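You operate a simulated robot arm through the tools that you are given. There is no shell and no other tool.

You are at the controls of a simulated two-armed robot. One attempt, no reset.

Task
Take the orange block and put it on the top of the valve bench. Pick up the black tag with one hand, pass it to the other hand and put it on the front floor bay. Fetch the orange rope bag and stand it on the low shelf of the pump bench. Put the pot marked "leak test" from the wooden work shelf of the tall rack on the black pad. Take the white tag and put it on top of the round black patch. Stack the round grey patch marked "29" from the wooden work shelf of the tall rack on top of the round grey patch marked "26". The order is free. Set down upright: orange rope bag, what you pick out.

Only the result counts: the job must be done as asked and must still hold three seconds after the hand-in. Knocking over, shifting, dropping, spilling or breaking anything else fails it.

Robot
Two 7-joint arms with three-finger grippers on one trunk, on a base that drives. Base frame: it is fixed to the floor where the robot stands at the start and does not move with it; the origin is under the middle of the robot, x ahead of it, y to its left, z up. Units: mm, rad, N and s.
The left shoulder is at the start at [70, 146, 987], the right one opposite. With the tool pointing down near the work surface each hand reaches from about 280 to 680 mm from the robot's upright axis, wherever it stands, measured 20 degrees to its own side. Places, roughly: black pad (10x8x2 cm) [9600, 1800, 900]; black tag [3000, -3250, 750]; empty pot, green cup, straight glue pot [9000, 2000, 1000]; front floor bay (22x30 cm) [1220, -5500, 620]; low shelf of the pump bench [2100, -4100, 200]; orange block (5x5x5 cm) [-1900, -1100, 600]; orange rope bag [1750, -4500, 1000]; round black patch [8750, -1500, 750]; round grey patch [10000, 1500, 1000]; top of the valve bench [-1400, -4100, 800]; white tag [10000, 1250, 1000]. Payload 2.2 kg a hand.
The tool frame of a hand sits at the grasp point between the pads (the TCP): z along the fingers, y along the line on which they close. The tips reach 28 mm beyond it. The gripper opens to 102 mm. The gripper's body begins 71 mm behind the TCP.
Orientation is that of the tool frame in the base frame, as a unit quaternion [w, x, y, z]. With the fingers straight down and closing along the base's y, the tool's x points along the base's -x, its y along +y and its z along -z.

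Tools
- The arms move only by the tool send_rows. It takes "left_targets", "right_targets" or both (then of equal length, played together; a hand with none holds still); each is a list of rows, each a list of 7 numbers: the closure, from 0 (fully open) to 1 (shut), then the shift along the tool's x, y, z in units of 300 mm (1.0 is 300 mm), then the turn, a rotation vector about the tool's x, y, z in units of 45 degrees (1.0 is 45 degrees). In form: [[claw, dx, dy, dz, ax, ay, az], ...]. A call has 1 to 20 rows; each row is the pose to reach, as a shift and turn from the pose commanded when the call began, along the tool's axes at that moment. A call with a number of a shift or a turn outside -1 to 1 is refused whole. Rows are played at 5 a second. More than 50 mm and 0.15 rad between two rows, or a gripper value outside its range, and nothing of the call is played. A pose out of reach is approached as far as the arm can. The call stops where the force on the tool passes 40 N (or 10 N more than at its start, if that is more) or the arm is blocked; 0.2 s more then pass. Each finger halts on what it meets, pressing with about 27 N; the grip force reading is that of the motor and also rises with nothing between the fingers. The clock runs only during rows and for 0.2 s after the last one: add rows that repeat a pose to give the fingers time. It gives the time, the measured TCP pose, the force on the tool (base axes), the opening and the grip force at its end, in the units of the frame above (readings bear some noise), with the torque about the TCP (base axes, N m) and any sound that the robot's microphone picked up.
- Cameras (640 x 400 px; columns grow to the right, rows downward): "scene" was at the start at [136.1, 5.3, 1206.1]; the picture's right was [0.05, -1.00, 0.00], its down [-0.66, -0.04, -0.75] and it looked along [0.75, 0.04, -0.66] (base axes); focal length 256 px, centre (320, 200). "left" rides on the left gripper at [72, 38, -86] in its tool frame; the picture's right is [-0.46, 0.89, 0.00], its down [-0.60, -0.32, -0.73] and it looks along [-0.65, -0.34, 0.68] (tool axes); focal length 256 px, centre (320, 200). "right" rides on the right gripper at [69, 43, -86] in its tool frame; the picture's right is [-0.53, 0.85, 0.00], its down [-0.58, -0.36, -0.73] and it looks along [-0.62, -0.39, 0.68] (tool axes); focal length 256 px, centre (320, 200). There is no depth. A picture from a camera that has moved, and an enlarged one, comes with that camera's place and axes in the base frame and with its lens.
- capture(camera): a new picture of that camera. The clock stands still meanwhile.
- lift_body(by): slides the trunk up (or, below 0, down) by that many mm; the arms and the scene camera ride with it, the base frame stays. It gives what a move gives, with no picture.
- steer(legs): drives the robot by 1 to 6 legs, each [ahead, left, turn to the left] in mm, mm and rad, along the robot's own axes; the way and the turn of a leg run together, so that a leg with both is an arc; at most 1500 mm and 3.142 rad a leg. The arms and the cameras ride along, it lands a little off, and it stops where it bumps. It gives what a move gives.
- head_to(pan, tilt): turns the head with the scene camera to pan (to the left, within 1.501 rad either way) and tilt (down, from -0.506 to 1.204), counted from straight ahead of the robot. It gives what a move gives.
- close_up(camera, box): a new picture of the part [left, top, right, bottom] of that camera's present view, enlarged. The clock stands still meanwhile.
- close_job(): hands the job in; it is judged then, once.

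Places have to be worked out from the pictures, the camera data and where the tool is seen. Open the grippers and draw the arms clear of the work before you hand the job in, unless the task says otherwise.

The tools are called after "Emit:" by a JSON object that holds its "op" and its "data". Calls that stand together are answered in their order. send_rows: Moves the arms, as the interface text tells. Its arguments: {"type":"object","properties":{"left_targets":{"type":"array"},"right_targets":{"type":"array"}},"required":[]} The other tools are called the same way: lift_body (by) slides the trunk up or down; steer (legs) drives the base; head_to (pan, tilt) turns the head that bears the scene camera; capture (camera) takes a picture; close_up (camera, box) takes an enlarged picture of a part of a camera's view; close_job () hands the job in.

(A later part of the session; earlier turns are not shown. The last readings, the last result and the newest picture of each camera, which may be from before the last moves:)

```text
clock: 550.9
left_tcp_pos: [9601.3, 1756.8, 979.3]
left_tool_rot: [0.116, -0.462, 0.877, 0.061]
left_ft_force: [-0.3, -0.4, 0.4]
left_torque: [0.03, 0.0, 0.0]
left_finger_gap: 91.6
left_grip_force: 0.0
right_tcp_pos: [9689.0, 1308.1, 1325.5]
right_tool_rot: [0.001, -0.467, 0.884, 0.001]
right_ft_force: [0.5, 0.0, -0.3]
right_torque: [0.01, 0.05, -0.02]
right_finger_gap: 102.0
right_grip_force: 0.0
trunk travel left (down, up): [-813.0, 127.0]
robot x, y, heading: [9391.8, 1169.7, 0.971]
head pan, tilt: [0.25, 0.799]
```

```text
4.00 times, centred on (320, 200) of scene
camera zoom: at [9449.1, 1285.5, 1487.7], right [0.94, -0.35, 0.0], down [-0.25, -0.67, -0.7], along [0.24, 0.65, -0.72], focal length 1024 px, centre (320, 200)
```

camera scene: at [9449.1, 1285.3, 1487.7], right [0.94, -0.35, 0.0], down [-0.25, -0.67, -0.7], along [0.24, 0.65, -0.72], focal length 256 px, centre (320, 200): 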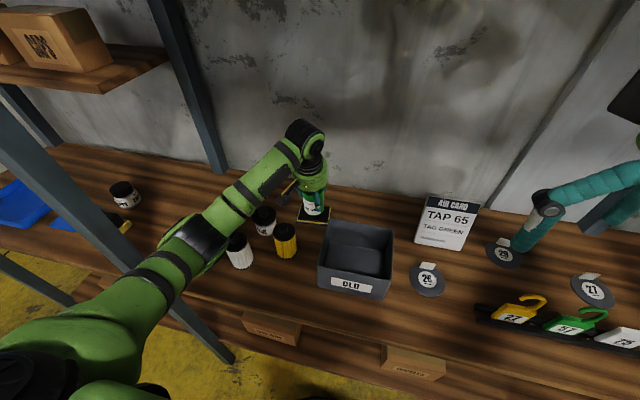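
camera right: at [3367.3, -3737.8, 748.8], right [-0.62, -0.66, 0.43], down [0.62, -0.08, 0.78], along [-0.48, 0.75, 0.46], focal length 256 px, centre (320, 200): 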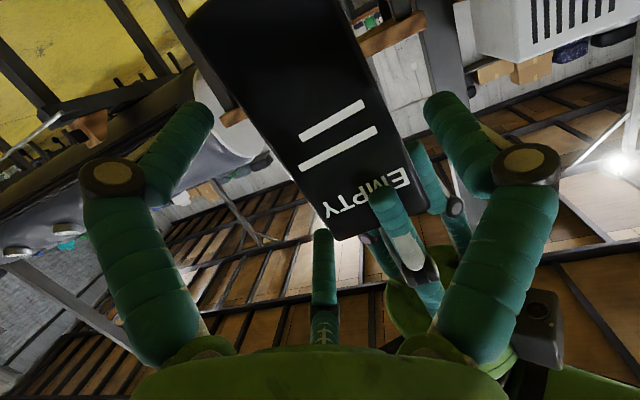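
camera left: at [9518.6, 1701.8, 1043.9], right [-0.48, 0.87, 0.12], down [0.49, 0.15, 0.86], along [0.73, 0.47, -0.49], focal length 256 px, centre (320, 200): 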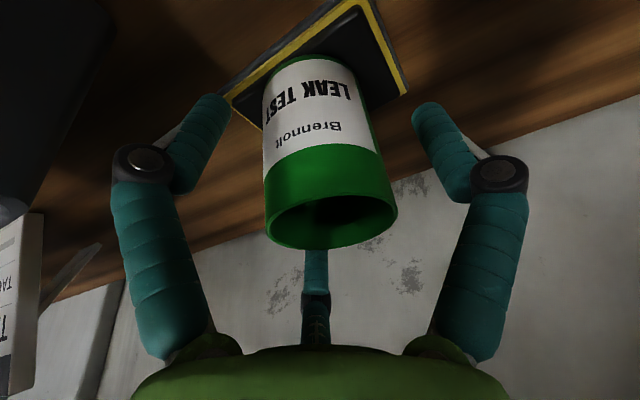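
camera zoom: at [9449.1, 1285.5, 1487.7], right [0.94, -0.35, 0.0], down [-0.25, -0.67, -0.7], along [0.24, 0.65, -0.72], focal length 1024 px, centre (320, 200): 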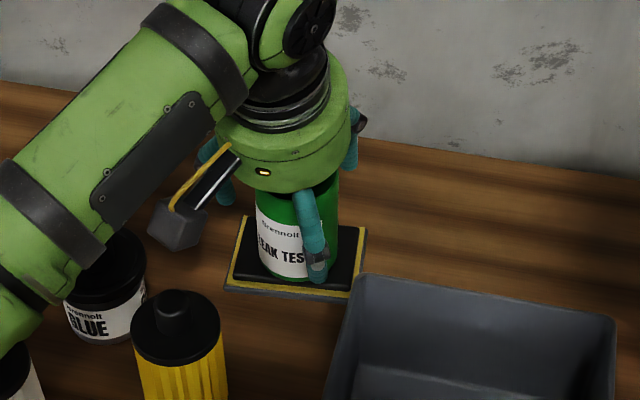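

The pot stands on the pad. I raise the hand straight up 120 mm and back the robot out.

Emit:
{"op": "send_rows", "data": {"left_targets": [[0.1, -0.02, 0, -0.07, 0, 0, 0], [0.1, -0.04, 0, -0.15, 0, 0, 0], [0.1, -0.065, 0, -0.24, 0, 0, 0], [0.1, -0.09, 0, -0.33, 0, 0, 0], [0.1, -0.105, 0, -0.39, 0, 0, 0], [0.1, -0.105, 0, -0.39, 0, 0, 0]]}}

Emit:
{"op": "steer", "data": {"legs": [[-330, 0, 0]]}}

Emit:
{"op": "head_to", "data": {"pan": 0.0, "tilt": 0.7}}

Emit:
{"op": "capture", "data": {"camera": "scene"}}

Emit:
{"op": "close_up", "data": {"camera": "scene", "box": [230, 120, 390, 230]}}

```text
clock: 552.3
left_tcp_pos: [9602.7, 1755.1, 1099.4]
left_tool_rot: [0.114, -0.461, 0.878, 0.06]
left_ft_force: [-0.3, 0.0, 0.1]
left_torque: [0.04, 0.03, -0.01]
left_finger_gap: 91.9
left_grip_force: 0.0
right_tcp_pos: [9687.6, 1307.5, 1326.2]
right_tool_rot: [0.0, -0.467, 0.884, 0.001]
right_ft_force: [-0.3, -0.3, 1.2]
right_torque: [0.0, 0.0, 0.0]
right_finger_gap: 102.2
right_grip_force: 0.1
trunk travel left (down, up): [-813.0, 127.0]
robot x, y, heading: [9390.1, 1170.2, 0.969]
head pan, tilt: [0.25, 0.799]
```

```text
clock: 554.5
left_tcp_pos: [9418.4, 1489.9, 1099.2]
left_tool_rot: [0.114, -0.464, 0.876, 0.061]
left_ft_force: [1.2, -0.2, -0.3]
left_torque: [-0.03, 0.03, -0.01]
left_finger_gap: 92.0
left_grip_force: 0.1
right_tcp_pos: [9507.1, 1042.4, 1324.9]
right_tool_rot: [0.0, -0.469, 0.883, 0.0]
right_ft_force: [0.7, -0.5, 0.0]
right_torque: [-0.01, 0.03, -0.02]
right_finger_gap: 102.1
right_grip_force: 0.2
trunk travel left (down, up): [-813.0, 127.0]
robot x, y, heading: [9206.2, 899.9, 0.972]
head pan, tilt: [0.25, 0.799]
```

```text
clock: 555.2
left_tcp_pos: [9416.8, 1488.6, 1100.8]
left_tool_rot: [0.115, -0.463, 0.877, 0.06]
left_ft_force: [-0.2, 0.3, -0.5]
left_torque: [0.03, -0.04, -0.03]
left_finger_gap: 91.8
left_grip_force: 0.0
right_tcp_pos: [9502.4, 1039.0, 1326.0]
right_tool_rot: [0.0, -0.469, 0.883, 0.001]
right_ft_force: [-0.2, -0.3, -0.9]
right_torque: [-0.02, -0.01, -0.03]
right_finger_gap: 102.0
right_grip_force: 0.1
trunk travel left (down, up): [-813.0, 127.0]
robot x, y, heading: [9207.4, 897.9, 0.974]
head pan, tilt: [0.0, 0.7]
```

```text
taken
camera scene: at [9284.8, 1011.2, 1496.0], right [0.83, -0.56, 0.0], down [-0.36, -0.53, -0.77], along [0.43, 0.63, -0.64], focal length 256 px, centre (320, 200)
```

scene: 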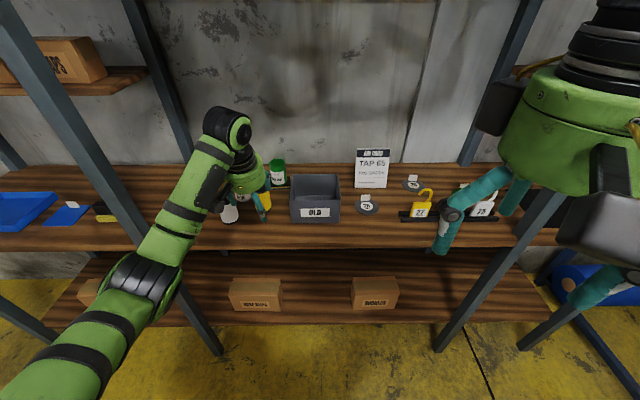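

```text
3.64 times, centred on (310, 175) of scene
camera zoom: at [9284.8, 1011.2, 1496.0], right [0.83, -0.56, 0.0], down [-0.36, -0.53, -0.77], along [0.43, 0.63, -0.64], focal length 930 px, centre (356, 291)
```

zoom: 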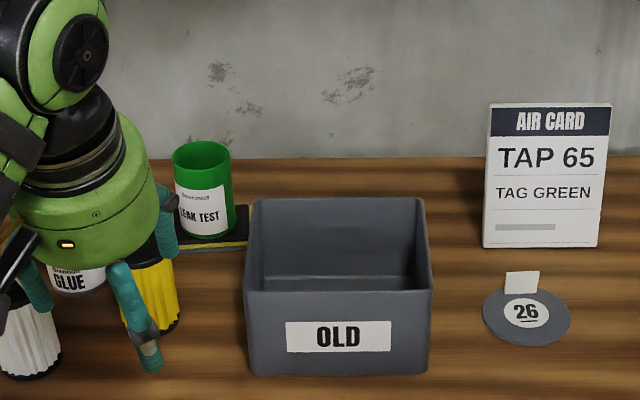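

The pot is on the pad and everything else stands. Next: patch 29 (grip by its white tab) with the right hand. I retract the left hand, then move in front of the patches.

Emit:
{"op": "send_rows", "data": {"left_targets": [[0, 0.1, 0, -0.1, 0, 0.06, 0], [0, 0.2, 0, -0.2, 0, 0.12, 0], [0, 0.3, 0, -0.3, 0, 0.18, 0], [0, 0.4, 0, -0.4, 0, 0.25, 0], [0, 0.5, 0, -0.45, 0, 0.333, 0], [0, 0.65, 0, -0.5, 0, 0.333, 0], [0, 0.8, 0, -0.5, 0, 0.333, 0], [0, 0.8, 0, -0.5, 0, 0.333, 0]]}}

Emit:
{"op": "steer", "data": {"legs": [[0, -210, -0.005], [120, 0, 0]]}}

Emit:
{"op": "head_to", "data": {"pan": -0.2, "tilt": 0.75}}

Emit:
{"op": "capture", "data": {"camera": "scene"}}

```text
clock: 557.0
left_tcp_pos: [9265.1, 1265.0, 1184.8]
left_tool_rot: [-0.001, -0.467, 0.884, 0.0]
left_ft_force: [0.7, 0.7, -0.6]
left_torque: [-0.02, 0.0, 0.0]
left_finger_gap: 102.0
left_grip_force: 0.1
right_tcp_pos: [9505.4, 1039.9, 1324.4]
right_tool_rot: [0.0, -0.468, 0.884, 0.002]
right_ft_force: [-0.2, 1.0, 0.2]
right_torque: [-0.02, 0.04, -0.03]
right_finger_gap: 102.0
right_grip_force: 0.0
trunk travel left (down, up): [-813.0, 127.0]
robot x, y, heading: [9206.5, 898.7, 0.974]
head pan, tilt: [0.0, 0.7]
```

```text
clock: 559.5
left_tcp_pos: [9505.1, 1247.7, 1185.5]
left_tool_rot: [0.0, -0.468, 0.884, 0.001]
left_ft_force: [0.7, 0.7, -0.5]
left_torque: [0.06, -0.03, 0.01]
left_finger_gap: 102.2
left_grip_force: 0.0
right_tcp_pos: [9745.0, 1021.8, 1326.3]
right_tool_rot: [0.001, -0.469, 0.883, 0.003]
right_ft_force: [0.4, 0.2, 0.4]
right_torque: [-0.01, 0.0, -0.01]
right_finger_gap: 101.9
right_grip_force: 0.0
trunk travel left (down, up): [-813.0, 127.0]
robot x, y, heading: [9448.9, 884.1, 0.971]
head pan, tilt: [0.0, 0.7]
```

```text
clock: 560.2
left_tcp_pos: [9504.6, 1249.9, 1185.9]
left_tool_rot: [-0.001, -0.467, 0.884, 0.0]
left_ft_force: [-0.5, 0.3, -0.5]
left_torque: [0.0, 0.02, 0.02]
left_finger_gap: 102.2
left_grip_force: 0.0
right_tcp_pos: [9744.9, 1024.4, 1325.4]
right_tool_rot: [0.0, -0.468, 0.884, 0.002]
right_ft_force: [-0.6, -0.1, 0.5]
right_torque: [-0.01, -0.02, 0.0]
right_finger_gap: 101.7
right_grip_force: 0.1
trunk travel left (down, up): [-813.0, 127.0]
robot x, y, heading: [9449.0, 882.0, 0.977]
head pan, tilt: [-0.201, 0.75]
```

```text
taken
camera scene: at [9538.7, 983.9, 1491.6], right [0.7, -0.72, 0.0], down [-0.49, -0.48, -0.73], along [0.52, 0.51, -0.68], focal length 256 px, centre (320, 200)
```

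scene: 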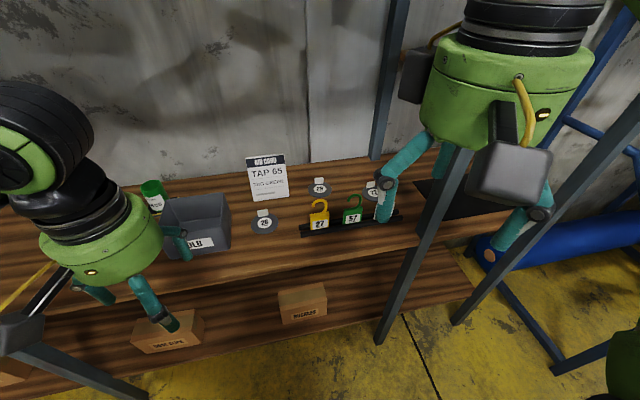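

I see a front-right post at n≈7700, so I'll approach with the robot centred near n≈7212. I zoom on the patches for exact positions.

Emit:
{"op": "close_up", "data": {"camera": "scene", "box": [235, 140, 415, 250]}}

```text
3.56 times, centred on (325, 195) of scene
camera zoom: at [9538.7, 983.9, 1491.6], right [0.7, -0.72, 0.0], down [-0.49, -0.48, -0.73], along [0.52, 0.51, -0.68], focal length 910 px, centre (302, 218)
```

zoom: 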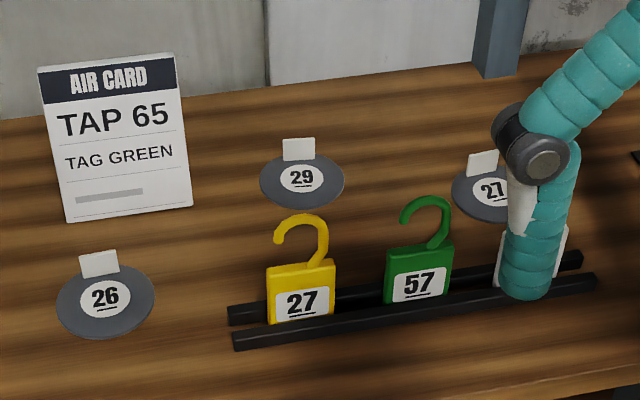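

Patch 29 centre ≈(10024,1460), tab ≈30 mm behind it; patch 26 ≈(9793,1469). I bring the right hand to a pre-grasp pose (forward, lower), then yaw it 90° so that it closes fore–aft on the tab.

Emit:
{"op": "send_rows", "data": {"right_targets": [[0, -0.11, -0.02, 0.087, 0, 0, 0], [0, -0.22, -0.04, 0.173, 0, 0, 0], [0, -0.33, -0.06, 0.26, 0, 0, 0], [0, -0.44, -0.08, 0.347, 0, 0, 0], [0, -0.56, -0.1, 0.433, 0, 0, 0], [0, -0.67, -0.12, 0.52, 0, 0, 0], [0, -0.78, -0.14, 0.607, 0, 0, 0], [0, -0.89, -0.16, 0.693, 0, 0, 0], [0, -1, -0.18, 0.78, 0, 0, 0], [0, -1, -0.18, 0.78, 0, 0, 0]]}}

Emit:
{"op": "send_rows", "data": {"right_targets": [[0, 0, 0, 0, 0, 0, -0.17], [0, 0, 0, 0, 0, 0, -0.34], [0, 0, 0, 0, 0, 0, -0.5], [0, 0, 0, 0, 0, 0, -0.67], [0, 0, 0, 0, 0, 0, -0.84], [0, 0, 0, 0, 0, 0, -1], [0, 0, 0, 0, 0, 0, -1]]}}

Emit:
{"op": "send_rows", "data": {"right_targets": [[0, 0, 0, 0, 0, 0, -0.17], [0, 0, 0, 0, 0, 0, -0.34], [0, 0, 0, 0, 0, 0, -0.5], [0, 0, 0, 0, 0, 0, -0.67], [0, 0, 0, 0, 0, 0, -0.84], [0, 0, 0, 0, 0, 0, -1], [0, 0, 0, 0, 0, 0, -1]]}}

Emit:
{"op": "capture", "data": {"camera": "scene"}}

```text
clock: 562.4
left_tcp_pos: [9504.4, 1249.1, 1185.3]
left_tool_rot: [0.0, -0.467, 0.884, 0.001]
left_ft_force: [-1.0, -0.4, 0.2]
left_torque: [-0.01, -0.01, -0.05]
left_finger_gap: 102.0
left_grip_force: 0.2
right_tcp_pos: [9959.8, 1241.8, 1090.4]
right_tool_rot: [0.001, -0.469, 0.883, 0.001]
right_ft_force: [0.0, -0.3, 0.3]
right_torque: [-0.01, 0.0, 0.0]
right_finger_gap: 102.2
right_grip_force: 0.0
trunk travel left (down, up): [-813.0, 127.0]
robot x, y, heading: [9448.8, 885.5, 0.971]
head pan, tilt: [-0.201, 0.75]
```

```text
clock: 564.0
left_tcp_pos: [9505.0, 1249.3, 1184.9]
left_tool_rot: [0.0, -0.467, 0.884, 0.0]
left_ft_force: [0.0, 0.3, 0.6]
left_torque: [-0.01, -0.02, -0.01]
left_finger_gap: 102.1
left_grip_force: 0.1
right_tcp_pos: [9958.3, 1243.1, 1092.6]
right_tool_rot: [-0.002, 0.772, -0.636, -0.001]
right_ft_force: [0.4, 0.4, -1.3]
right_torque: [-0.03, 0.01, -0.02]
right_finger_gap: 102.1
right_grip_force: 0.1
trunk travel left (down, up): [-813.0, 127.0]
robot x, y, heading: [9448.2, 881.2, 0.973]
head pan, tilt: [-0.201, 0.75]
```

```text
clock: 565.6
left_tcp_pos: [9504.1, 1250.0, 1185.7]
left_tool_rot: [0.0, -0.467, 0.884, -0.001]
left_ft_force: [0.6, 0.7, 0.2]
left_torque: [0.0, -0.01, 0.0]
left_finger_gap: 102.1
left_grip_force: 0.1
right_tcp_pos: [9958.9, 1242.1, 1091.7]
right_tool_rot: [-0.001, 0.956, -0.292, -0.001]
right_ft_force: [-0.9, -0.2, 0.1]
right_torque: [-0.01, -0.01, 0.01]
right_finger_gap: 102.2
right_grip_force: 0.1
trunk travel left (down, up): [-813.0, 127.0]
robot x, y, heading: [9451.8, 883.1, 0.973]
head pan, tilt: [-0.201, 0.75]
```

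```text
taken
camera scene: at [9538.1, 983.3, 1491.7], right [0.7, -0.72, 0.0], down [-0.49, -0.48, -0.73], along [0.52, 0.51, -0.68], focal length 256 px, centre (320, 200)
```

scene: 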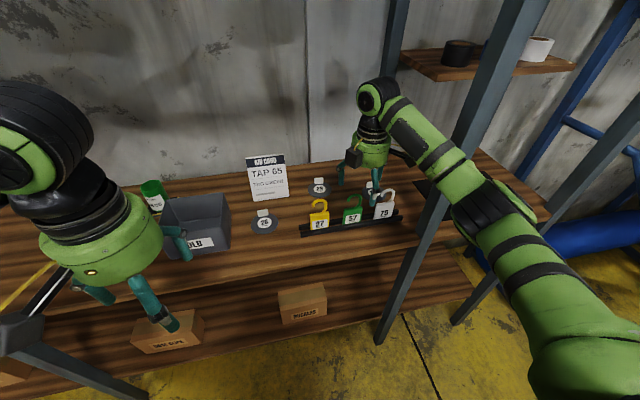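

The elbow would pass the right post with ~60 mm clearance if I first shift left. I shift left 76 mm, then go ahead 235 mm.

Emit:
{"op": "steer", "data": {"legs": [[0, 78, -0.004], [235, 0, 0]]}}

Emit:
{"op": "head_to", "data": {"pan": -0.35, "tilt": 0.95}}

Emit:
{"op": "capture", "data": {"camera": "scene"}}

Emit:
{"op": "capture", "data": {"camera": "right"}}

```text
clock: 568.1
left_tcp_pos: [9570.2, 1488.4, 1186.2]
left_tool_rot: [0.001, -0.467, 0.884, 0.0]
left_ft_force: [0.2, -0.7, -0.6]
left_torque: [0.05, 0.02, -0.03]
left_finger_gap: 101.8
left_grip_force: 0.0
right_tcp_pos: [10025.4, 1481.9, 1093.4]
right_tool_rot: [-0.002, 0.956, -0.293, 0.0]
right_ft_force: [-0.2, 0.0, 0.4]
right_torque: [0.05, -0.07, -0.01]
right_finger_gap: 102.3
right_grip_force: 0.0
trunk travel left (down, up): [-813.0, 127.0]
robot x, y, heading: [9516.5, 1119.3, 0.967]
head pan, tilt: [-0.201, 0.75]
```

```text
clock: 568.8
left_tcp_pos: [9572.7, 1490.6, 1185.0]
left_tool_rot: [0.0, -0.467, 0.884, -0.001]
left_ft_force: [0.1, -0.2, -0.1]
left_torque: [-0.02, 0.0, -0.02]
left_finger_gap: 102.0
left_grip_force: 0.0
right_tcp_pos: [10027.2, 1483.8, 1090.7]
right_tool_rot: [-0.001, 0.956, -0.293, -0.001]
right_ft_force: [-0.3, 1.0, 0.4]
right_torque: [-0.04, 0.02, -0.01]
right_finger_gap: 102.0
right_grip_force: 0.0
trunk travel left (down, up): [-813.0, 127.0]
robot x, y, heading: [9518.9, 1123.5, 0.969]
head pan, tilt: [-0.351, 0.949]
```

```text
taken
camera scene: at [9606.0, 1208.8, 1476.1], right [0.58, -0.81, 0.0], down [-0.66, -0.47, -0.58], along [0.47, 0.34, -0.81], focal length 256 px, centre (320, 200)
```

scene: 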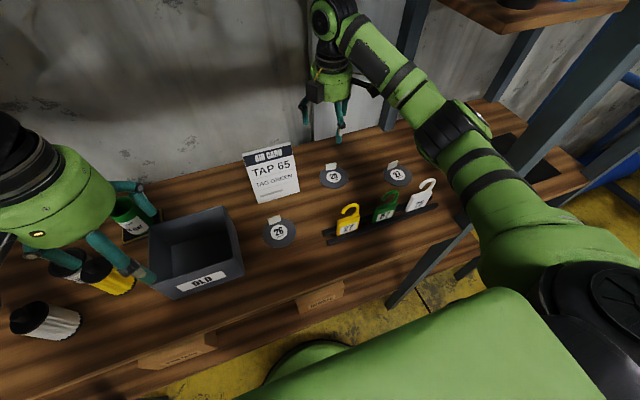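

```text
taken
camera right: at [10058.4, 1408.5, 1176.7], right [-0.92, -0.4, 0.0], down [-0.27, 0.62, 0.73], along [-0.29, 0.67, -0.68], focal length 256 px, centre (320, 200)
```

right: 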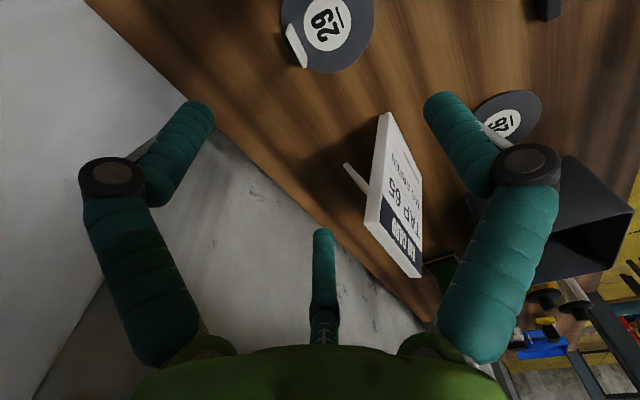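

I zoom with both cameras to refine the tab position of patch 29.

Emit:
{"op": "close_up", "data": {"camera": "scene", "box": [290, 140, 390, 215]}}

Emit:
{"op": "close_up", "data": {"camera": "right", "box": [250, 0, 410, 90]}}

Emit:
{"op": "close_up", "data": {"camera": "scene", "box": [0, 190, 200, 360]}}

```text
5.33 times, centred on (340, 178) of scene
camera zoom: at [9606.0, 1208.8, 1476.1], right [0.58, -0.81, 0.0], down [-0.66, -0.47, -0.58], along [0.47, 0.34, -0.81], focal length 1365 px, centre (213, 320)
```

zoom: 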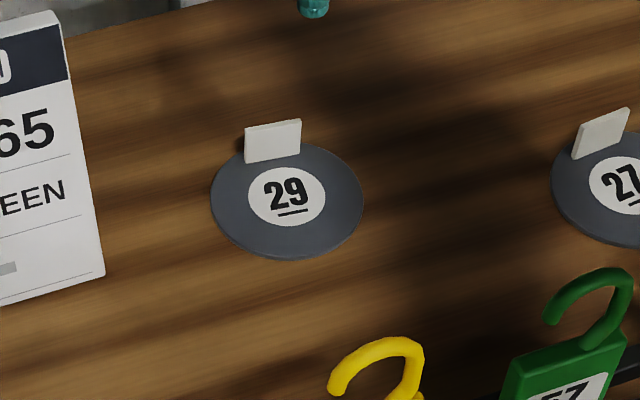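

```text
4.00 times, centred on (330, 45) of right
camera zoom: at [10058.4, 1408.5, 1176.7], right [-0.92, -0.4, 0.0], down [-0.27, 0.62, 0.73], along [-0.29, 0.67, -0.68], focal length 1024 px, centre (280, 820)
```

zoom: 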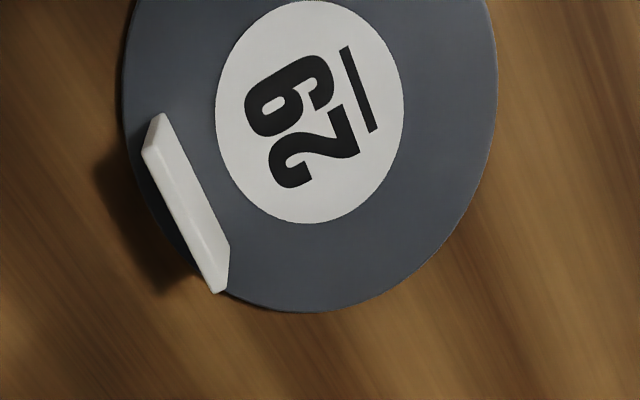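

```text
2.35 times, centred on (100, 275) of scene
camera zoom: at [9606.0, 1208.8, 1476.1], right [0.58, -0.81, 0.0], down [-0.66, -0.47, -0.58], along [0.47, 0.34, -0.81], focal length 602 px, centre (838, 24)
```

zoom: 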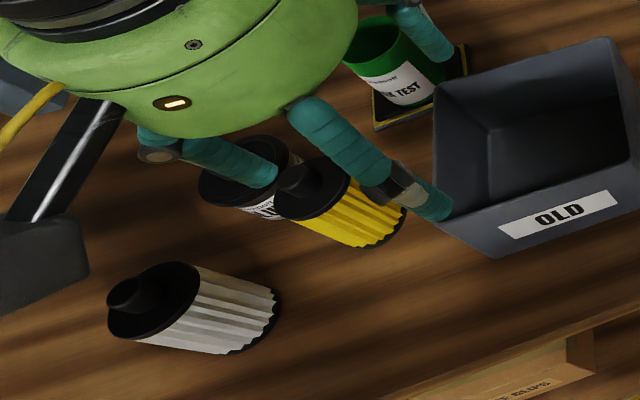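

Tab located at ≈(10048,1481). I shift the right hand over it, pre-close to a ~50 mm gap and descend to z≈975.

Emit:
{"op": "send_rows", "data": {"right_targets": [[0.25, 0.03, -0.015, 0.03, 0, 0, 0], [0.5, 0.063, -0.031, 0.1, 0, 0, 0], [0.5, 0.063, -0.031, 0.2, 0, 0, 0], [0.5, 0.063, -0.031, 0.3, 0, 0, 0], [0.5, 0.063, -0.031, 0.387, 0, 0, 0], [0.5, 0.063, -0.031, 0.387, 0, 0, 0]]}}

Emit:
{"op": "capture", "data": {"camera": "right"}}

Emit:
{"op": "capture", "data": {"camera": "scene"}}

```text
clock: 570.2
left_tcp_pos: [9573.0, 1489.2, 1186.5]
left_tool_rot: [0.0, -0.467, 0.884, 0.0]
left_ft_force: [0.3, 1.1, -0.1]
left_torque: [0.05, 0.04, 0.02]
left_finger_gap: 101.9
left_grip_force: 0.0
right_tcp_pos: [10045.1, 1481.5, 978.5]
right_tool_rot: [-0.001, 0.956, -0.292, -0.001]
right_ft_force: [0.1, 0.9, -0.2]
right_torque: [0.02, 0.01, 0.01]
right_finger_gap: 51.0
right_grip_force: 0.1
trunk travel left (down, up): [-813.0, 127.0]
robot x, y, heading: [9517.3, 1121.5, 0.97]
head pan, tilt: [-0.351, 0.949]
```

```text
taken
camera right: at [10076.8, 1405.6, 1063.2], right [-0.92, -0.4, 0.0], down [-0.27, 0.62, 0.73], along [-0.29, 0.67, -0.68], focal length 256 px, centre (320, 200)
```

right: 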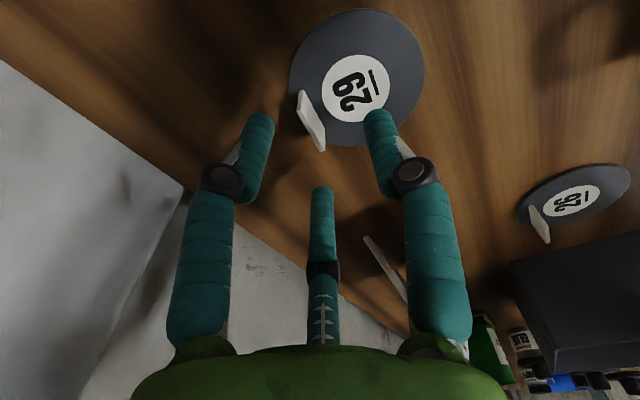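

```text
taken
camera scene: at [9605.3, 1207.8, 1476.2], right [0.58, -0.81, 0.0], down [-0.66, -0.47, -0.58], along [0.47, 0.34, -0.81], focal length 256 px, centre (320, 200)
```

scene: 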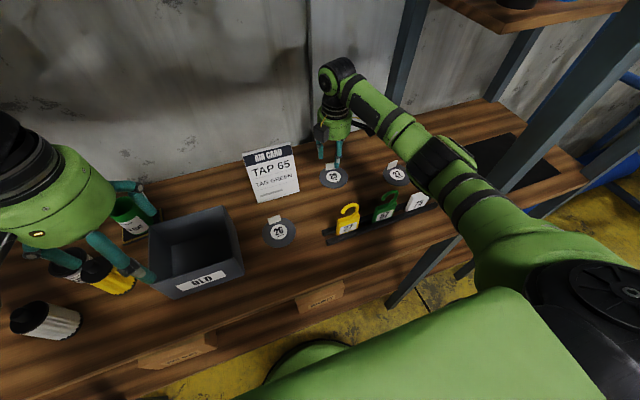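

The tab is between the prongs, 9 mm off to the right. I shift and lower to z≈943, then close.

Emit:
{"op": "send_rows", "data": {"right_targets": [[0.5, 0.027, 0.003, 0, 0, 0, 0], [0.5, 0.027, 0.003, 0.05, 0, 0, 0], [0.5, 0.027, 0.003, 0.1, 0, 0, 0], [0.5, 0.027, 0.003, 0.118, 0, 0, 0], [0.5, 0.027, 0.003, 0.118, 0, 0, 0]]}}

Emit:
{"op": "capture", "data": {"camera": "right"}}

```text
clock: 571.4
left_tcp_pos: [9572.4, 1490.2, 1185.5]
left_tool_rot: [-0.001, -0.467, 0.884, 0.0]
left_ft_force: [-0.4, 0.2, -0.4]
left_torque: [-0.01, -0.02, -0.01]
left_finger_gap: 101.9
left_grip_force: 0.0
right_tcp_pos: [10052.1, 1474.7, 939.9]
right_tool_rot: [-0.002, 0.956, -0.293, -0.001]
right_ft_force: [-0.4, 0.9, -0.3]
right_torque: [-0.01, -0.01, -0.02]
right_finger_gap: 51.0
right_grip_force: 0.0
trunk travel left (down, up): [-813.0, 127.0]
robot x, y, heading: [9515.2, 1122.0, 0.972]
head pan, tilt: [-0.351, 0.949]
```

```text
taken
camera right: at [10084.3, 1399.9, 1025.4], right [-0.92, -0.4, 0.0], down [-0.27, 0.62, 0.73], along [-0.29, 0.67, -0.68], focal length 256 px, centre (320, 200)
```

right: 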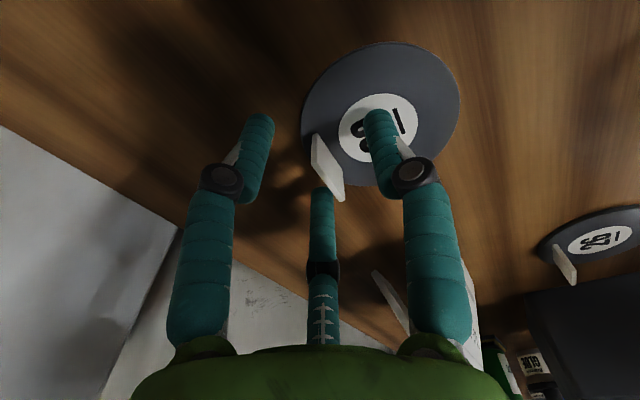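

The tab is centred. I shift 4 mm and close on it.

Emit:
{"op": "send_rows", "data": {"right_targets": [[0.5, 0.005, 0.014, 0, 0, 0, 0], [0.6, 0.005, 0.014, 0, 0, 0, 0], [0.7, 0.005, 0.014, 0, 0, 0, 0], [0.8, 0.005, 0.014, 0, 0, 0, 0], [0.9, 0.005, 0.014, 0, 0, 0, 0], [1, 0.005, 0.014, 0, 0, 0, 0], [1, 0.005, 0.014, 0, 0, 0, 0]]}}

Emit:
{"op": "capture", "data": {"camera": "right"}}

Emit:
{"op": "close_up", "data": {"camera": "scene", "box": [270, 80, 420, 210]}}

```text
clock: 573.0
left_tcp_pos: [9572.9, 1489.3, 1184.9]
left_tool_rot: [0.0, -0.467, 0.884, 0.0]
left_ft_force: [-0.7, -1.2, 0.0]
left_torque: [-0.01, -0.02, 0.02]
left_finger_gap: 102.1
left_grip_force: 0.1
right_tcp_pos: [10051.5, 1470.7, 941.2]
right_tool_rot: [-0.002, 0.956, -0.293, 0.0]
right_ft_force: [-0.4, -0.5, 0.8]
right_torque: [-0.02, -0.01, 0.0]
right_finger_gap: 7.8
right_grip_force: 26.8
trunk travel left (down, up): [-813.0, 127.0]
robot x, y, heading: [9516.7, 1123.6, 0.97]
head pan, tilt: [-0.351, 0.949]
```

```text
taken
camera right: at [10083.3, 1395.5, 1025.7], right [-0.92, -0.4, 0.0], down [-0.27, 0.62, 0.73], along [-0.29, 0.67, -0.68], focal length 256 px, centre (320, 200)
```

right: 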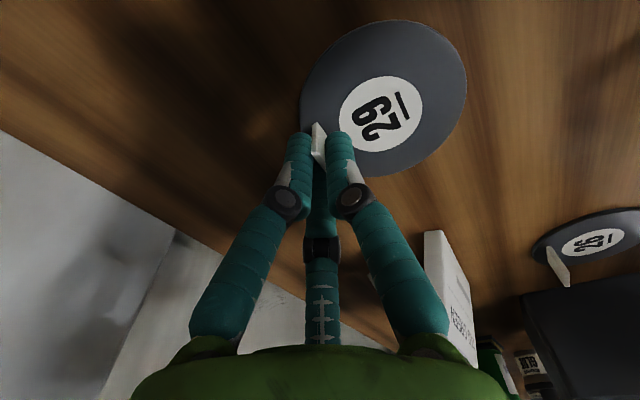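

```text
3.08 times, centred on (345, 145) of scene
camera zoom: at [9605.6, 1208.0, 1476.2], right [0.58, -0.81, 0.0], down [-0.66, -0.47, -0.58], along [0.47, 0.34, -0.81], focal length 787 px, centre (243, 369)
```

zoom: 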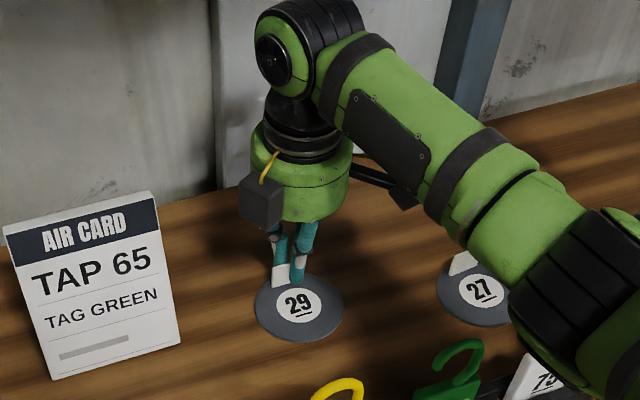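

The tab is gripped (gap 7.8). I lift 130 mm and check the patch attitude.

Emit:
{"op": "send_rows", "data": {"right_targets": [[1, 0, 0, -0.03, 0, 0, 0], [1, 0, 0, -0.08, 0, 0, 0], [1, 0, 0, -0.15, 0, 0, 0], [1, 0, 0, -0.25, 0, 0, 0], [1, 0, 0, -0.35, 0, 0, 0], [1, 0, 0, -0.45, 0, 0, 0], [1, 0, 0, -0.45, 0, 0, 0]]}}

Emit:
{"op": "capture", "data": {"camera": "right"}}

Emit:
{"op": "capture", "data": {"camera": "scene"}}

```text
clock: 574.6
left_tcp_pos: [9572.4, 1489.5, 1185.9]
left_tool_rot: [0.0, -0.467, 0.884, 0.0]
left_ft_force: [0.2, -0.7, 0.1]
left_torque: [0.02, 0.0, -0.03]
left_finger_gap: 101.7
left_grip_force: 0.0
right_tcp_pos: [10054.1, 1467.9, 1074.5]
right_tool_rot: [-0.001, 0.956, -0.292, -0.002]
right_ft_force: [0.2, 0.1, 0.6]
right_torque: [0.02, 0.03, -0.01]
right_finger_gap: 7.9
right_grip_force: 27.4
trunk travel left (down, up): [-813.0, 127.0]
robot x, y, heading: [9518.8, 1125.8, 0.971]
head pan, tilt: [-0.351, 0.949]
```

```text
taken
camera right: at [10085.4, 1393.5, 1158.9], right [-0.92, -0.4, 0.0], down [-0.27, 0.62, 0.73], along [-0.29, 0.67, -0.68], focal length 256 px, centre (320, 200)
```

right: 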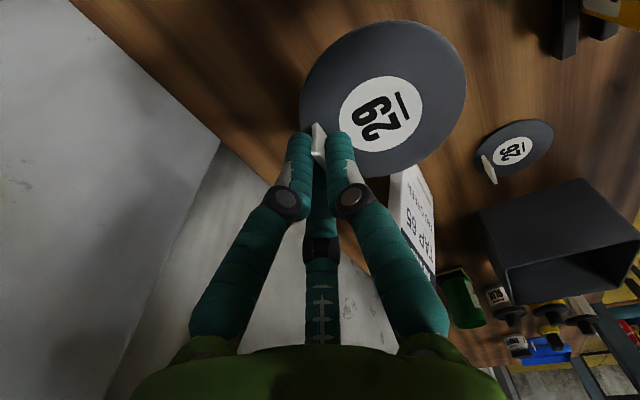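

```text
taken
camera scene: at [9605.8, 1208.1, 1476.1], right [0.58, -0.81, 0.0], down [-0.66, -0.47, -0.58], along [0.47, 0.34, -0.81], focal length 256 px, centre (320, 200)
```

scene: 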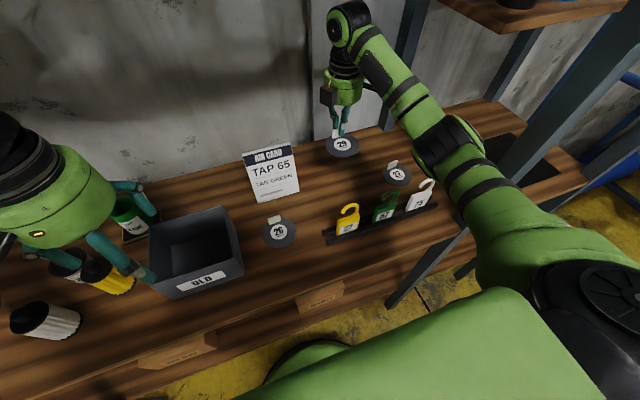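

Patch 29 is held level. I raise the trunk 100 mm, back out 260 mm, and rotate the hand so that the patch's tab will be on the right side (away from 26's tab).

Emit:
{"op": "lift_body", "data": {"by": 100}}

Emit:
{"op": "steer", "data": {"legs": [[-200, 0, 0]]}}

Emit:
{"op": "send_rows", "data": {"right_targets": [[1, 0, 0, 0, 0, 0, 0.17], [1, 0, 0, 0, 0, 0, 0.34], [1, 0, 0, 0, 0, 0, 0.5], [1, 0, 0, 0, 0, 0, 0.67], [1, 0, 0, 0, 0, 0, 0.84], [1, 0, 0, 0, 0, 0, 1], [1, 0, 0, 0, 0, 0, 1]]}}

Emit:
{"op": "send_rows", "data": {"right_targets": [[1, 0, 0, 0, 0, 0, 0.17], [1, 0, 0, 0, 0, 0, 0.34], [1, 0, 0, 0, 0, 0, 0.5], [1, 0, 0, 0, 0, 0, 0.67], [1, 0, 0, 0, 0, 0, 0.84], [1, 0, 0, 0, 0, 0, 1], [1, 0, 0, 0, 0, 0, 1]]}}

Emit:
{"op": "head_to", "data": {"pan": -0.2, "tilt": 0.85}}

Emit:
{"op": "capture", "data": {"camera": "scene"}}

Emit:
{"op": "capture", "data": {"camera": "right"}}

```text
clock: 575.9
left_tcp_pos: [9573.1, 1491.0, 1284.4]
left_tool_rot: [0.0, -0.467, 0.884, 0.0]
left_ft_force: [0.0, 0.4, 0.4]
left_torque: [0.02, 0.03, 0.05]
left_finger_gap: 102.2
left_grip_force: 0.1
right_tcp_pos: [10053.2, 1467.5, 1173.4]
right_tool_rot: [-0.001, 0.956, -0.294, -0.001]
right_ft_force: [0.2, 1.4, -1.4]
right_torque: [0.03, 0.0, 0.0]
right_finger_gap: 8.1
right_grip_force: 26.9
trunk travel left (down, up): [-913.0, 27.0]
robot x, y, heading: [9516.2, 1122.2, 0.971]
head pan, tilt: [-0.351, 0.949]
```

```text
clock: 577.5
left_tcp_pos: [9460.4, 1326.3, 1283.6]
left_tool_rot: [-0.001, -0.469, 0.883, -0.001]
left_ft_force: [0.3, 0.4, -0.1]
left_torque: [-0.04, 0.03, 0.0]
left_finger_gap: 102.0
left_grip_force: 0.0
right_tcp_pos: [9941.6, 1306.8, 1170.7]
right_tool_rot: [0.0, 0.957, -0.291, -0.001]
right_ft_force: [0.4, 1.4, 0.1]
right_torque: [0.0, 0.01, 0.02]
right_finger_gap: 7.8
right_grip_force: 27.2
trunk travel left (down, up): [-913.0, 27.0]
robot x, y, heading: [9403.0, 956.7, 0.979]
head pan, tilt: [-0.351, 0.949]
```

```text
clock: 579.1
left_tcp_pos: [9458.4, 1323.8, 1286.1]
left_tool_rot: [-0.001, -0.469, 0.883, 0.0]
left_ft_force: [-0.2, -0.4, 0.7]
left_torque: [-0.03, 0.01, 0.02]
left_finger_gap: 101.7
left_grip_force: 0.1
right_tcp_pos: [9938.2, 1303.4, 1174.7]
right_tool_rot: [-0.001, 0.771, -0.636, -0.002]
right_ft_force: [0.2, -0.7, -0.4]
right_torque: [-0.01, 0.0, -0.02]
right_finger_gap: 7.9
right_grip_force: 27.2
trunk travel left (down, up): [-913.0, 27.0]
robot x, y, heading: [9403.9, 955.6, 0.973]
head pan, tilt: [-0.351, 0.949]
```

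```text
clock: 580.7
left_tcp_pos: [9458.0, 1324.4, 1284.1]
left_tool_rot: [0.0, -0.468, 0.883, 0.0]
left_ft_force: [-0.3, -0.1, 0.4]
left_torque: [-0.01, 0.0, 0.0]
left_finger_gap: 102.1
left_grip_force: 0.1
right_tcp_pos: [9939.4, 1303.1, 1173.0]
right_tool_rot: [0.0, -0.469, 0.883, 0.001]
right_ft_force: [0.6, -0.6, -0.4]
right_torque: [0.03, -0.02, 0.03]
right_finger_gap: 7.7
right_grip_force: 27.1
trunk travel left (down, up): [-913.0, 27.0]
robot x, y, heading: [9405.0, 958.7, 0.978]
head pan, tilt: [-0.351, 0.949]
```

```text
clock: 581.4
left_tcp_pos: [9456.8, 1323.5, 1285.4]
left_tool_rot: [0.0, -0.469, 0.883, -0.001]
left_ft_force: [-0.5, -0.4, 0.2]
left_torque: [-0.01, 0.03, 0.0]
left_finger_gap: 102.1
left_grip_force: 0.0
right_tcp_pos: [9940.7, 1304.7, 1174.6]
right_tool_rot: [0.0, -0.47, 0.883, 0.002]
right_ft_force: [0.0, -0.3, -1.5]
right_torque: [0.01, 0.01, 0.0]
right_finger_gap: 8.0
right_grip_force: 26.8
trunk travel left (down, up): [-913.0, 27.0]
robot x, y, heading: [9402.2, 956.5, 0.972]
head pan, tilt: [-0.201, 0.85]
```

```text
taken
camera scene: at [9489.0, 1053.9, 1583.6], right [0.7, -0.72, 0.0], down [-0.54, -0.53, -0.66], along [0.47, 0.46, -0.75], focal length 256 px, centre (320, 200)
```

scene: 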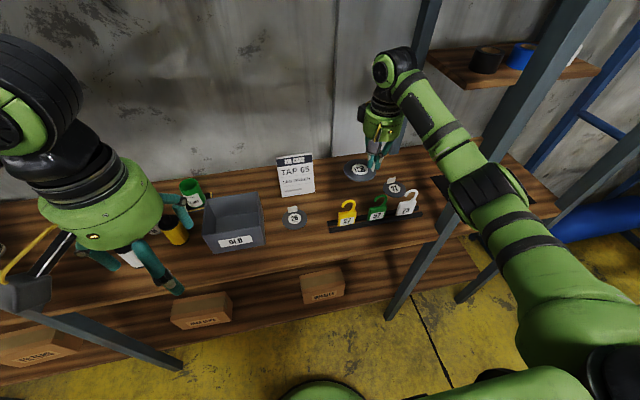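

```text
taken
camera right: at [9864.0, 1270.4, 1259.1], right [-0.4, 0.92, 0.0], down [0.62, 0.27, 0.73], along [0.67, 0.3, -0.68], focal length 256 px, centre (320, 200)
```

right: 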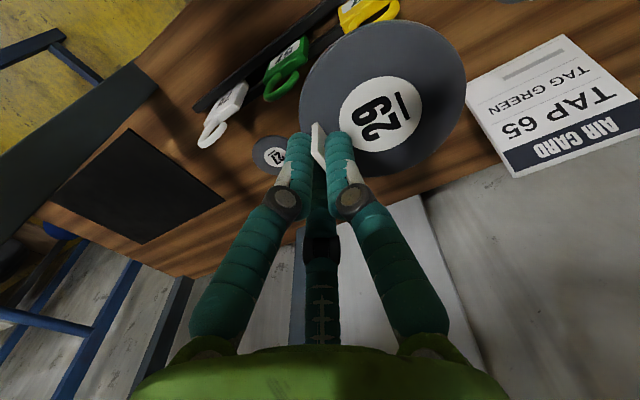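

Now I refine patch 26's position from this viewpoint.

Emit:
{"op": "close_up", "data": {"camera": "scene", "box": [250, 150, 350, 240]}}

```text
4.44 times, centred on (300, 195) of scene
camera zoom: at [9489.0, 1053.9, 1583.6], right [0.7, -0.72, 0.0], down [-0.54, -0.53, -0.66], along [0.47, 0.46, -0.75], focal length 1137 px, centre (409, 222)
```

zoom: 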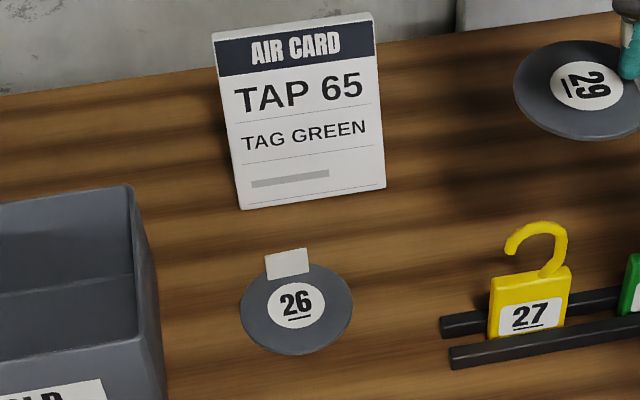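

Patch 26 centre ≈(9795,1469). I'll set 29 about 19 mm toward the front of it so that it lies flat in front of 26's tab. I move the robot left 178 and ahead 34 mm.

Emit:
{"op": "steer", "data": {"legs": [[34, 178, 0]]}}

Emit:
{"op": "head_to", "data": {"pan": -0.35, "tilt": 0.95}}

Emit:
{"op": "lift_body", "data": {"by": -100}}

Emit:
{"op": "capture", "data": {"camera": "scene"}}

Emit:
{"op": "capture", "data": {"camera": "right"}}

```text
clock: 583.0
left_tcp_pos: [9331.9, 1449.1, 1286.6]
left_tool_rot: [-0.001, -0.469, 0.883, 0.002]
left_ft_force: [0.8, -0.9, 0.0]
left_torque: [0.03, 0.06, 0.03]
left_finger_gap: 101.9
left_grip_force: 0.0
right_tcp_pos: [9811.7, 1429.5, 1173.5]
right_tool_rot: [-0.001, -0.47, 0.882, 0.003]
right_ft_force: [-0.2, -0.3, -0.3]
right_torque: [0.03, 0.05, 0.0]
right_finger_gap: 8.0
right_grip_force: 26.7
trunk travel left (down, up): [-913.0, 27.0]
robot x, y, heading: [9272.0, 1084.0, 0.981]
head pan, tilt: [-0.201, 0.85]
```

```text
clock: 583.6
left_tcp_pos: [9327.7, 1450.4, 1286.3]
left_tool_rot: [-0.001, -0.47, 0.883, 0.001]
left_ft_force: [-0.2, 0.1, 0.0]
left_torque: [0.02, -0.02, -0.01]
left_finger_gap: 102.1
left_grip_force: 0.1
right_tcp_pos: [9810.8, 1430.7, 1172.9]
right_tool_rot: [0.0, -0.472, 0.882, 0.001]
right_ft_force: [0.1, -0.1, -0.1]
right_torque: [-0.03, -0.02, 0.0]
right_finger_gap: 7.8
right_grip_force: 26.9
trunk travel left (down, up): [-913.0, 27.0]
robot x, y, heading: [9274.4, 1083.9, 0.977]
head pan, tilt: [-0.351, 0.949]
```

```text
clock: 585.0
left_tcp_pos: [9327.8, 1452.4, 1184.9]
left_tool_rot: [0.001, -0.47, 0.883, 0.0]
left_ft_force: [0.6, 0.2, 0.2]
left_torque: [0.0, 0.0, -0.02]
left_finger_gap: 101.9
left_grip_force: 0.1
right_tcp_pos: [9809.1, 1431.4, 1074.9]
right_tool_rot: [0.001, -0.471, 0.882, 0.0]
right_ft_force: [0.2, -0.3, -0.1]
right_torque: [0.02, -0.03, 0.02]
right_finger_gap: 7.7
right_grip_force: 26.7
trunk travel left (down, up): [-813.0, 127.0]
robot x, y, heading: [9271.4, 1082.0, 0.976]
head pan, tilt: [-0.351, 0.949]
```

```text
taken
camera scene: at [9362.1, 1169.4, 1476.2], right [0.59, -0.81, 0.0], down [-0.66, -0.48, -0.58], along [0.47, 0.34, -0.81], focal length 256 px, centre (320, 200)
```

scene: 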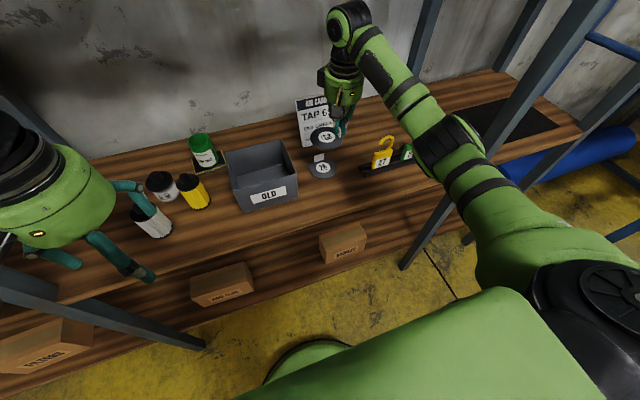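

```text
taken
camera right: at [9733.8, 1398.9, 1159.2], right [-0.41, 0.91, 0.0], down [0.62, 0.27, 0.73], along [0.67, 0.3, -0.68], focal length 256 px, centre (320, 200)
```

right: 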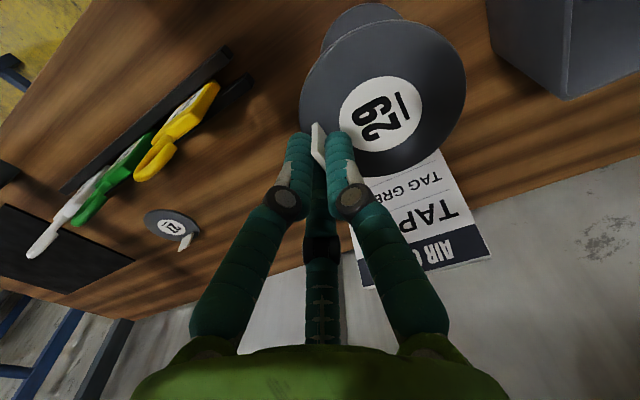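

I lower the patch to ~40 mm above 26 with a small correction and check the alignment.

Emit:
{"op": "send_rows", "data": {"right_targets": [[1, -0.013, -0.007, 0.08, 0, 0, 0], [1, -0.013, -0.007, 0.16, 0, 0, 0], [1, -0.013, -0.007, 0.24, 0, 0, 0], [1, -0.013, -0.007, 0.3, 0, 0, 0], [1, -0.013, -0.007, 0.3, 0, 0, 0]]}}

Emit:
{"op": "close_up", "data": {"camera": "scene", "box": [260, 90, 400, 210]}}

Emit:
{"op": "capture", "data": {"camera": "right"}}

```text
clock: 586.2
left_tcp_pos: [9328.9, 1450.5, 1185.5]
left_tool_rot: [0.001, -0.47, 0.883, 0.0]
left_ft_force: [-0.7, 0.0, -0.4]
left_torque: [0.03, -0.03, -0.02]
left_finger_gap: 102.1
left_grip_force: 0.1
right_tcp_pos: [9813.8, 1434.5, 984.1]
right_tool_rot: [0.0, -0.471, 0.882, 0.001]
right_ft_force: [-1.1, -0.3, -0.1]
right_torque: [-0.02, -0.02, 0.04]
right_finger_gap: 7.8
right_grip_force: 27.4
trunk travel left (down, up): [-813.0, 127.0]
robot x, y, heading: [9275.2, 1080.6, 0.976]
head pan, tilt: [-0.351, 0.949]
```

```text
3.33 times, centred on (330, 150) of scene
camera zoom: at [9362.2, 1169.4, 1476.2], right [0.59, -0.81, 0.0], down [-0.66, -0.48, -0.58], along [0.47, 0.34, -0.81], focal length 853 px, centre (287, 367)
```

zoom: 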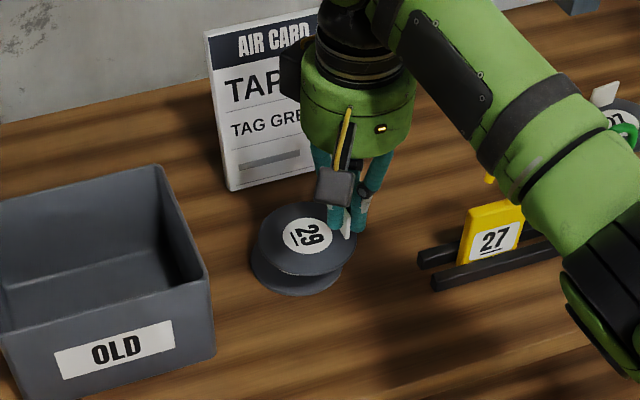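

```text
taken
camera right: at [9737.5, 1400.7, 1069.1], right [-0.41, 0.91, 0.0], down [0.62, 0.27, 0.73], along [0.67, 0.3, -0.68], focal length 256 px, centre (320, 200)
```

right: 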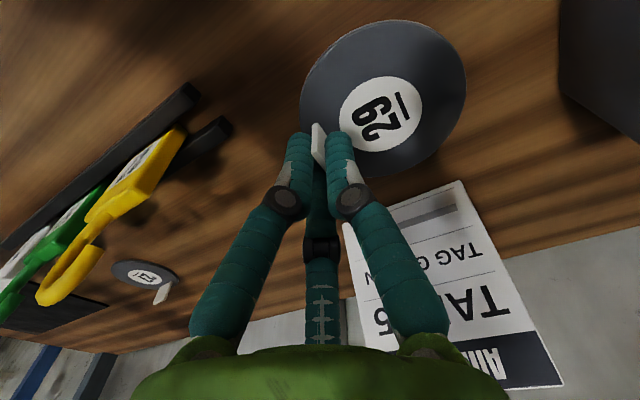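

Alignment matches the plan. I lower in steps until 29 touches 26.

Emit:
{"op": "send_rows", "data": {"right_targets": [[1, 0, 0, 0.04, 0, 0, 0], [1, 0, 0, 0.08, 0, 0, 0], [1, 0, 0, 0.095, 0, 0, 0], [1, 0, 0, 0.095, 0, 0, 0]]}}

Emit:
{"op": "send_rows", "data": {"right_targets": [[1, 0, 0, 0.008, 0, 0, 0], [1, 0, 0, 0.014, 0, 0, 0], [1, 0, 0, 0.014, 0, 0, 0]]}}

Emit:
{"op": "send_rows", "data": {"right_targets": [[1, 0, 0, 0.006, 0, 0, 0], [1, 0, 0, 0.011, 0, 0, 0], [1, 0, 0, 0.011, 0, 0, 0]]}}

```text
clock: 587.2
left_tcp_pos: [9327.4, 1450.7, 1186.6]
left_tool_rot: [0.0, -0.469, 0.883, 0.0]
left_ft_force: [-0.3, 0.4, 0.8]
left_torque: [-0.01, 0.03, -0.01]
left_finger_gap: 102.0
left_grip_force: 0.0
right_tcp_pos: [9812.6, 1434.7, 956.3]
right_tool_rot: [0.0, -0.471, 0.882, 0.002]
right_ft_force: [-0.2, -0.3, 0.0]
right_torque: [-0.02, -0.03, 0.0]
right_finger_gap: 7.8
right_grip_force: 26.7
trunk travel left (down, up): [-813.0, 127.0]
robot x, y, heading: [9275.3, 1086.0, 0.978]
head pan, tilt: [-0.351, 0.949]
```

```text
clock: 588.0
left_tcp_pos: [9327.1, 1451.6, 1185.6]
left_tool_rot: [0.0, -0.469, 0.883, 0.0]
left_ft_force: [-0.5, 1.3, 0.8]
left_torque: [-0.03, -0.01, 0.03]
left_finger_gap: 102.0
left_grip_force: 0.1
right_tcp_pos: [9812.9, 1433.7, 950.9]
right_tool_rot: [0.001, -0.471, 0.882, 0.001]
right_ft_force: [0.9, 0.0, -0.6]
right_torque: [-0.02, -0.01, 0.01]
right_finger_gap: 7.8
right_grip_force: 27.1
trunk travel left (down, up): [-813.0, 127.0]
robot x, y, heading: [9274.1, 1085.9, 0.977]
head pan, tilt: [-0.351, 0.949]
```

```text
clock: 588.8
left_tcp_pos: [9327.1, 1451.0, 1185.3]
left_tool_rot: [0.0, -0.469, 0.883, 0.0]
left_ft_force: [-0.6, -0.5, -0.3]
left_torque: [-0.01, 0.0, 0.0]
left_finger_gap: 102.1
left_grip_force: 0.1
right_tcp_pos: [9814.1, 1433.3, 947.9]
right_tool_rot: [0.001, -0.471, 0.882, 0.001]
right_ft_force: [0.8, 0.5, -0.3]
right_torque: [0.02, 0.0, -0.01]
right_finger_gap: 7.9
right_grip_force: 26.8
trunk travel left (down, up): [-813.0, 127.0]
robot x, y, heading: [9273.6, 1084.3, 0.977]
head pan, tilt: [-0.351, 0.949]
```

Emit:
{"op": "send_rows", "data": {"right_targets": [[1, 0, 0, 0.005, 0, 0, 0], [1, 0, 0, 0.008, 0, 0, 0], [1, 0, 0, 0.008, 0, 0, 0]]}}

Emit:
{"op": "send_rows", "data": {"right_targets": [[1, 0, 0, 0.005, 0, 0, 0], [1, 0, 0, 0.008, 0, 0, 0], [1, 0, 0, 0.008, 0, 0, 0]]}}

Emit:
{"op": "close_up", "data": {"camera": "scene", "box": [280, 110, 370, 190]}}

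```text
clock: 589.6
left_tcp_pos: [9327.9, 1450.4, 1185.7]
left_tool_rot: [0.0, -0.469, 0.883, 0.0]
left_ft_force: [0.9, -0.1, 1.1]
left_torque: [-0.02, -0.03, -0.01]
left_finger_gap: 101.9
left_grip_force: 0.1
right_tcp_pos: [9814.4, 1433.8, 945.3]
right_tool_rot: [0.0, -0.471, 0.882, 0.001]
right_ft_force: [0.2, 0.0, -0.4]
right_torque: [0.01, 0.01, 0.0]
right_finger_gap: 7.9
right_grip_force: 26.8
trunk travel left (down, up): [-813.0, 127.0]
robot x, y, heading: [9273.2, 1081.0, 0.977]
head pan, tilt: [-0.351, 0.949]
```

```text
clock: 590.4
left_tcp_pos: [9327.0, 1450.6, 1185.7]
left_tool_rot: [0.0, -0.47, 0.883, 0.0]
left_ft_force: [-0.4, -0.7, 0.5]
left_torque: [-0.01, -0.01, -0.01]
left_finger_gap: 102.1
left_grip_force: 0.1
right_tcp_pos: [9813.8, 1434.4, 944.5]
right_tool_rot: [0.002, -0.47, 0.882, 0.002]
right_ft_force: [1.4, -0.2, 8.6]
right_torque: [0.12, 0.01, -0.05]
right_finger_gap: 7.6
right_grip_force: 27.2
trunk travel left (down, up): [-813.0, 127.0]
robot x, y, heading: [9271.6, 1079.8, 0.976]
head pan, tilt: [-0.351, 0.949]
```

```text
5.00 times, centred on (325, 150) of scene
camera zoom: at [9361.2, 1168.5, 1476.4], right [0.59, -0.81, 0.0], down [-0.66, -0.48, -0.58], along [0.47, 0.34, -0.81], focal length 1279 px, centre (295, 450)
```

zoom: 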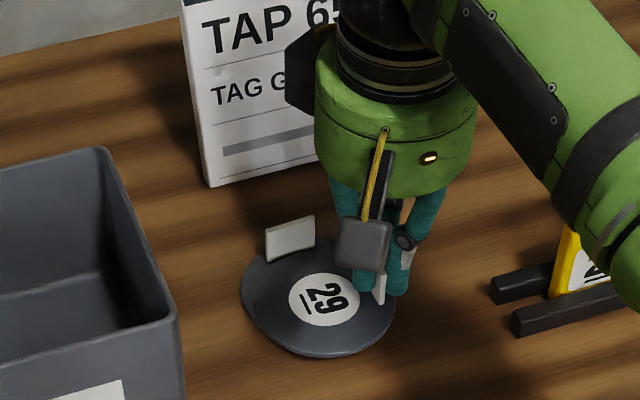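

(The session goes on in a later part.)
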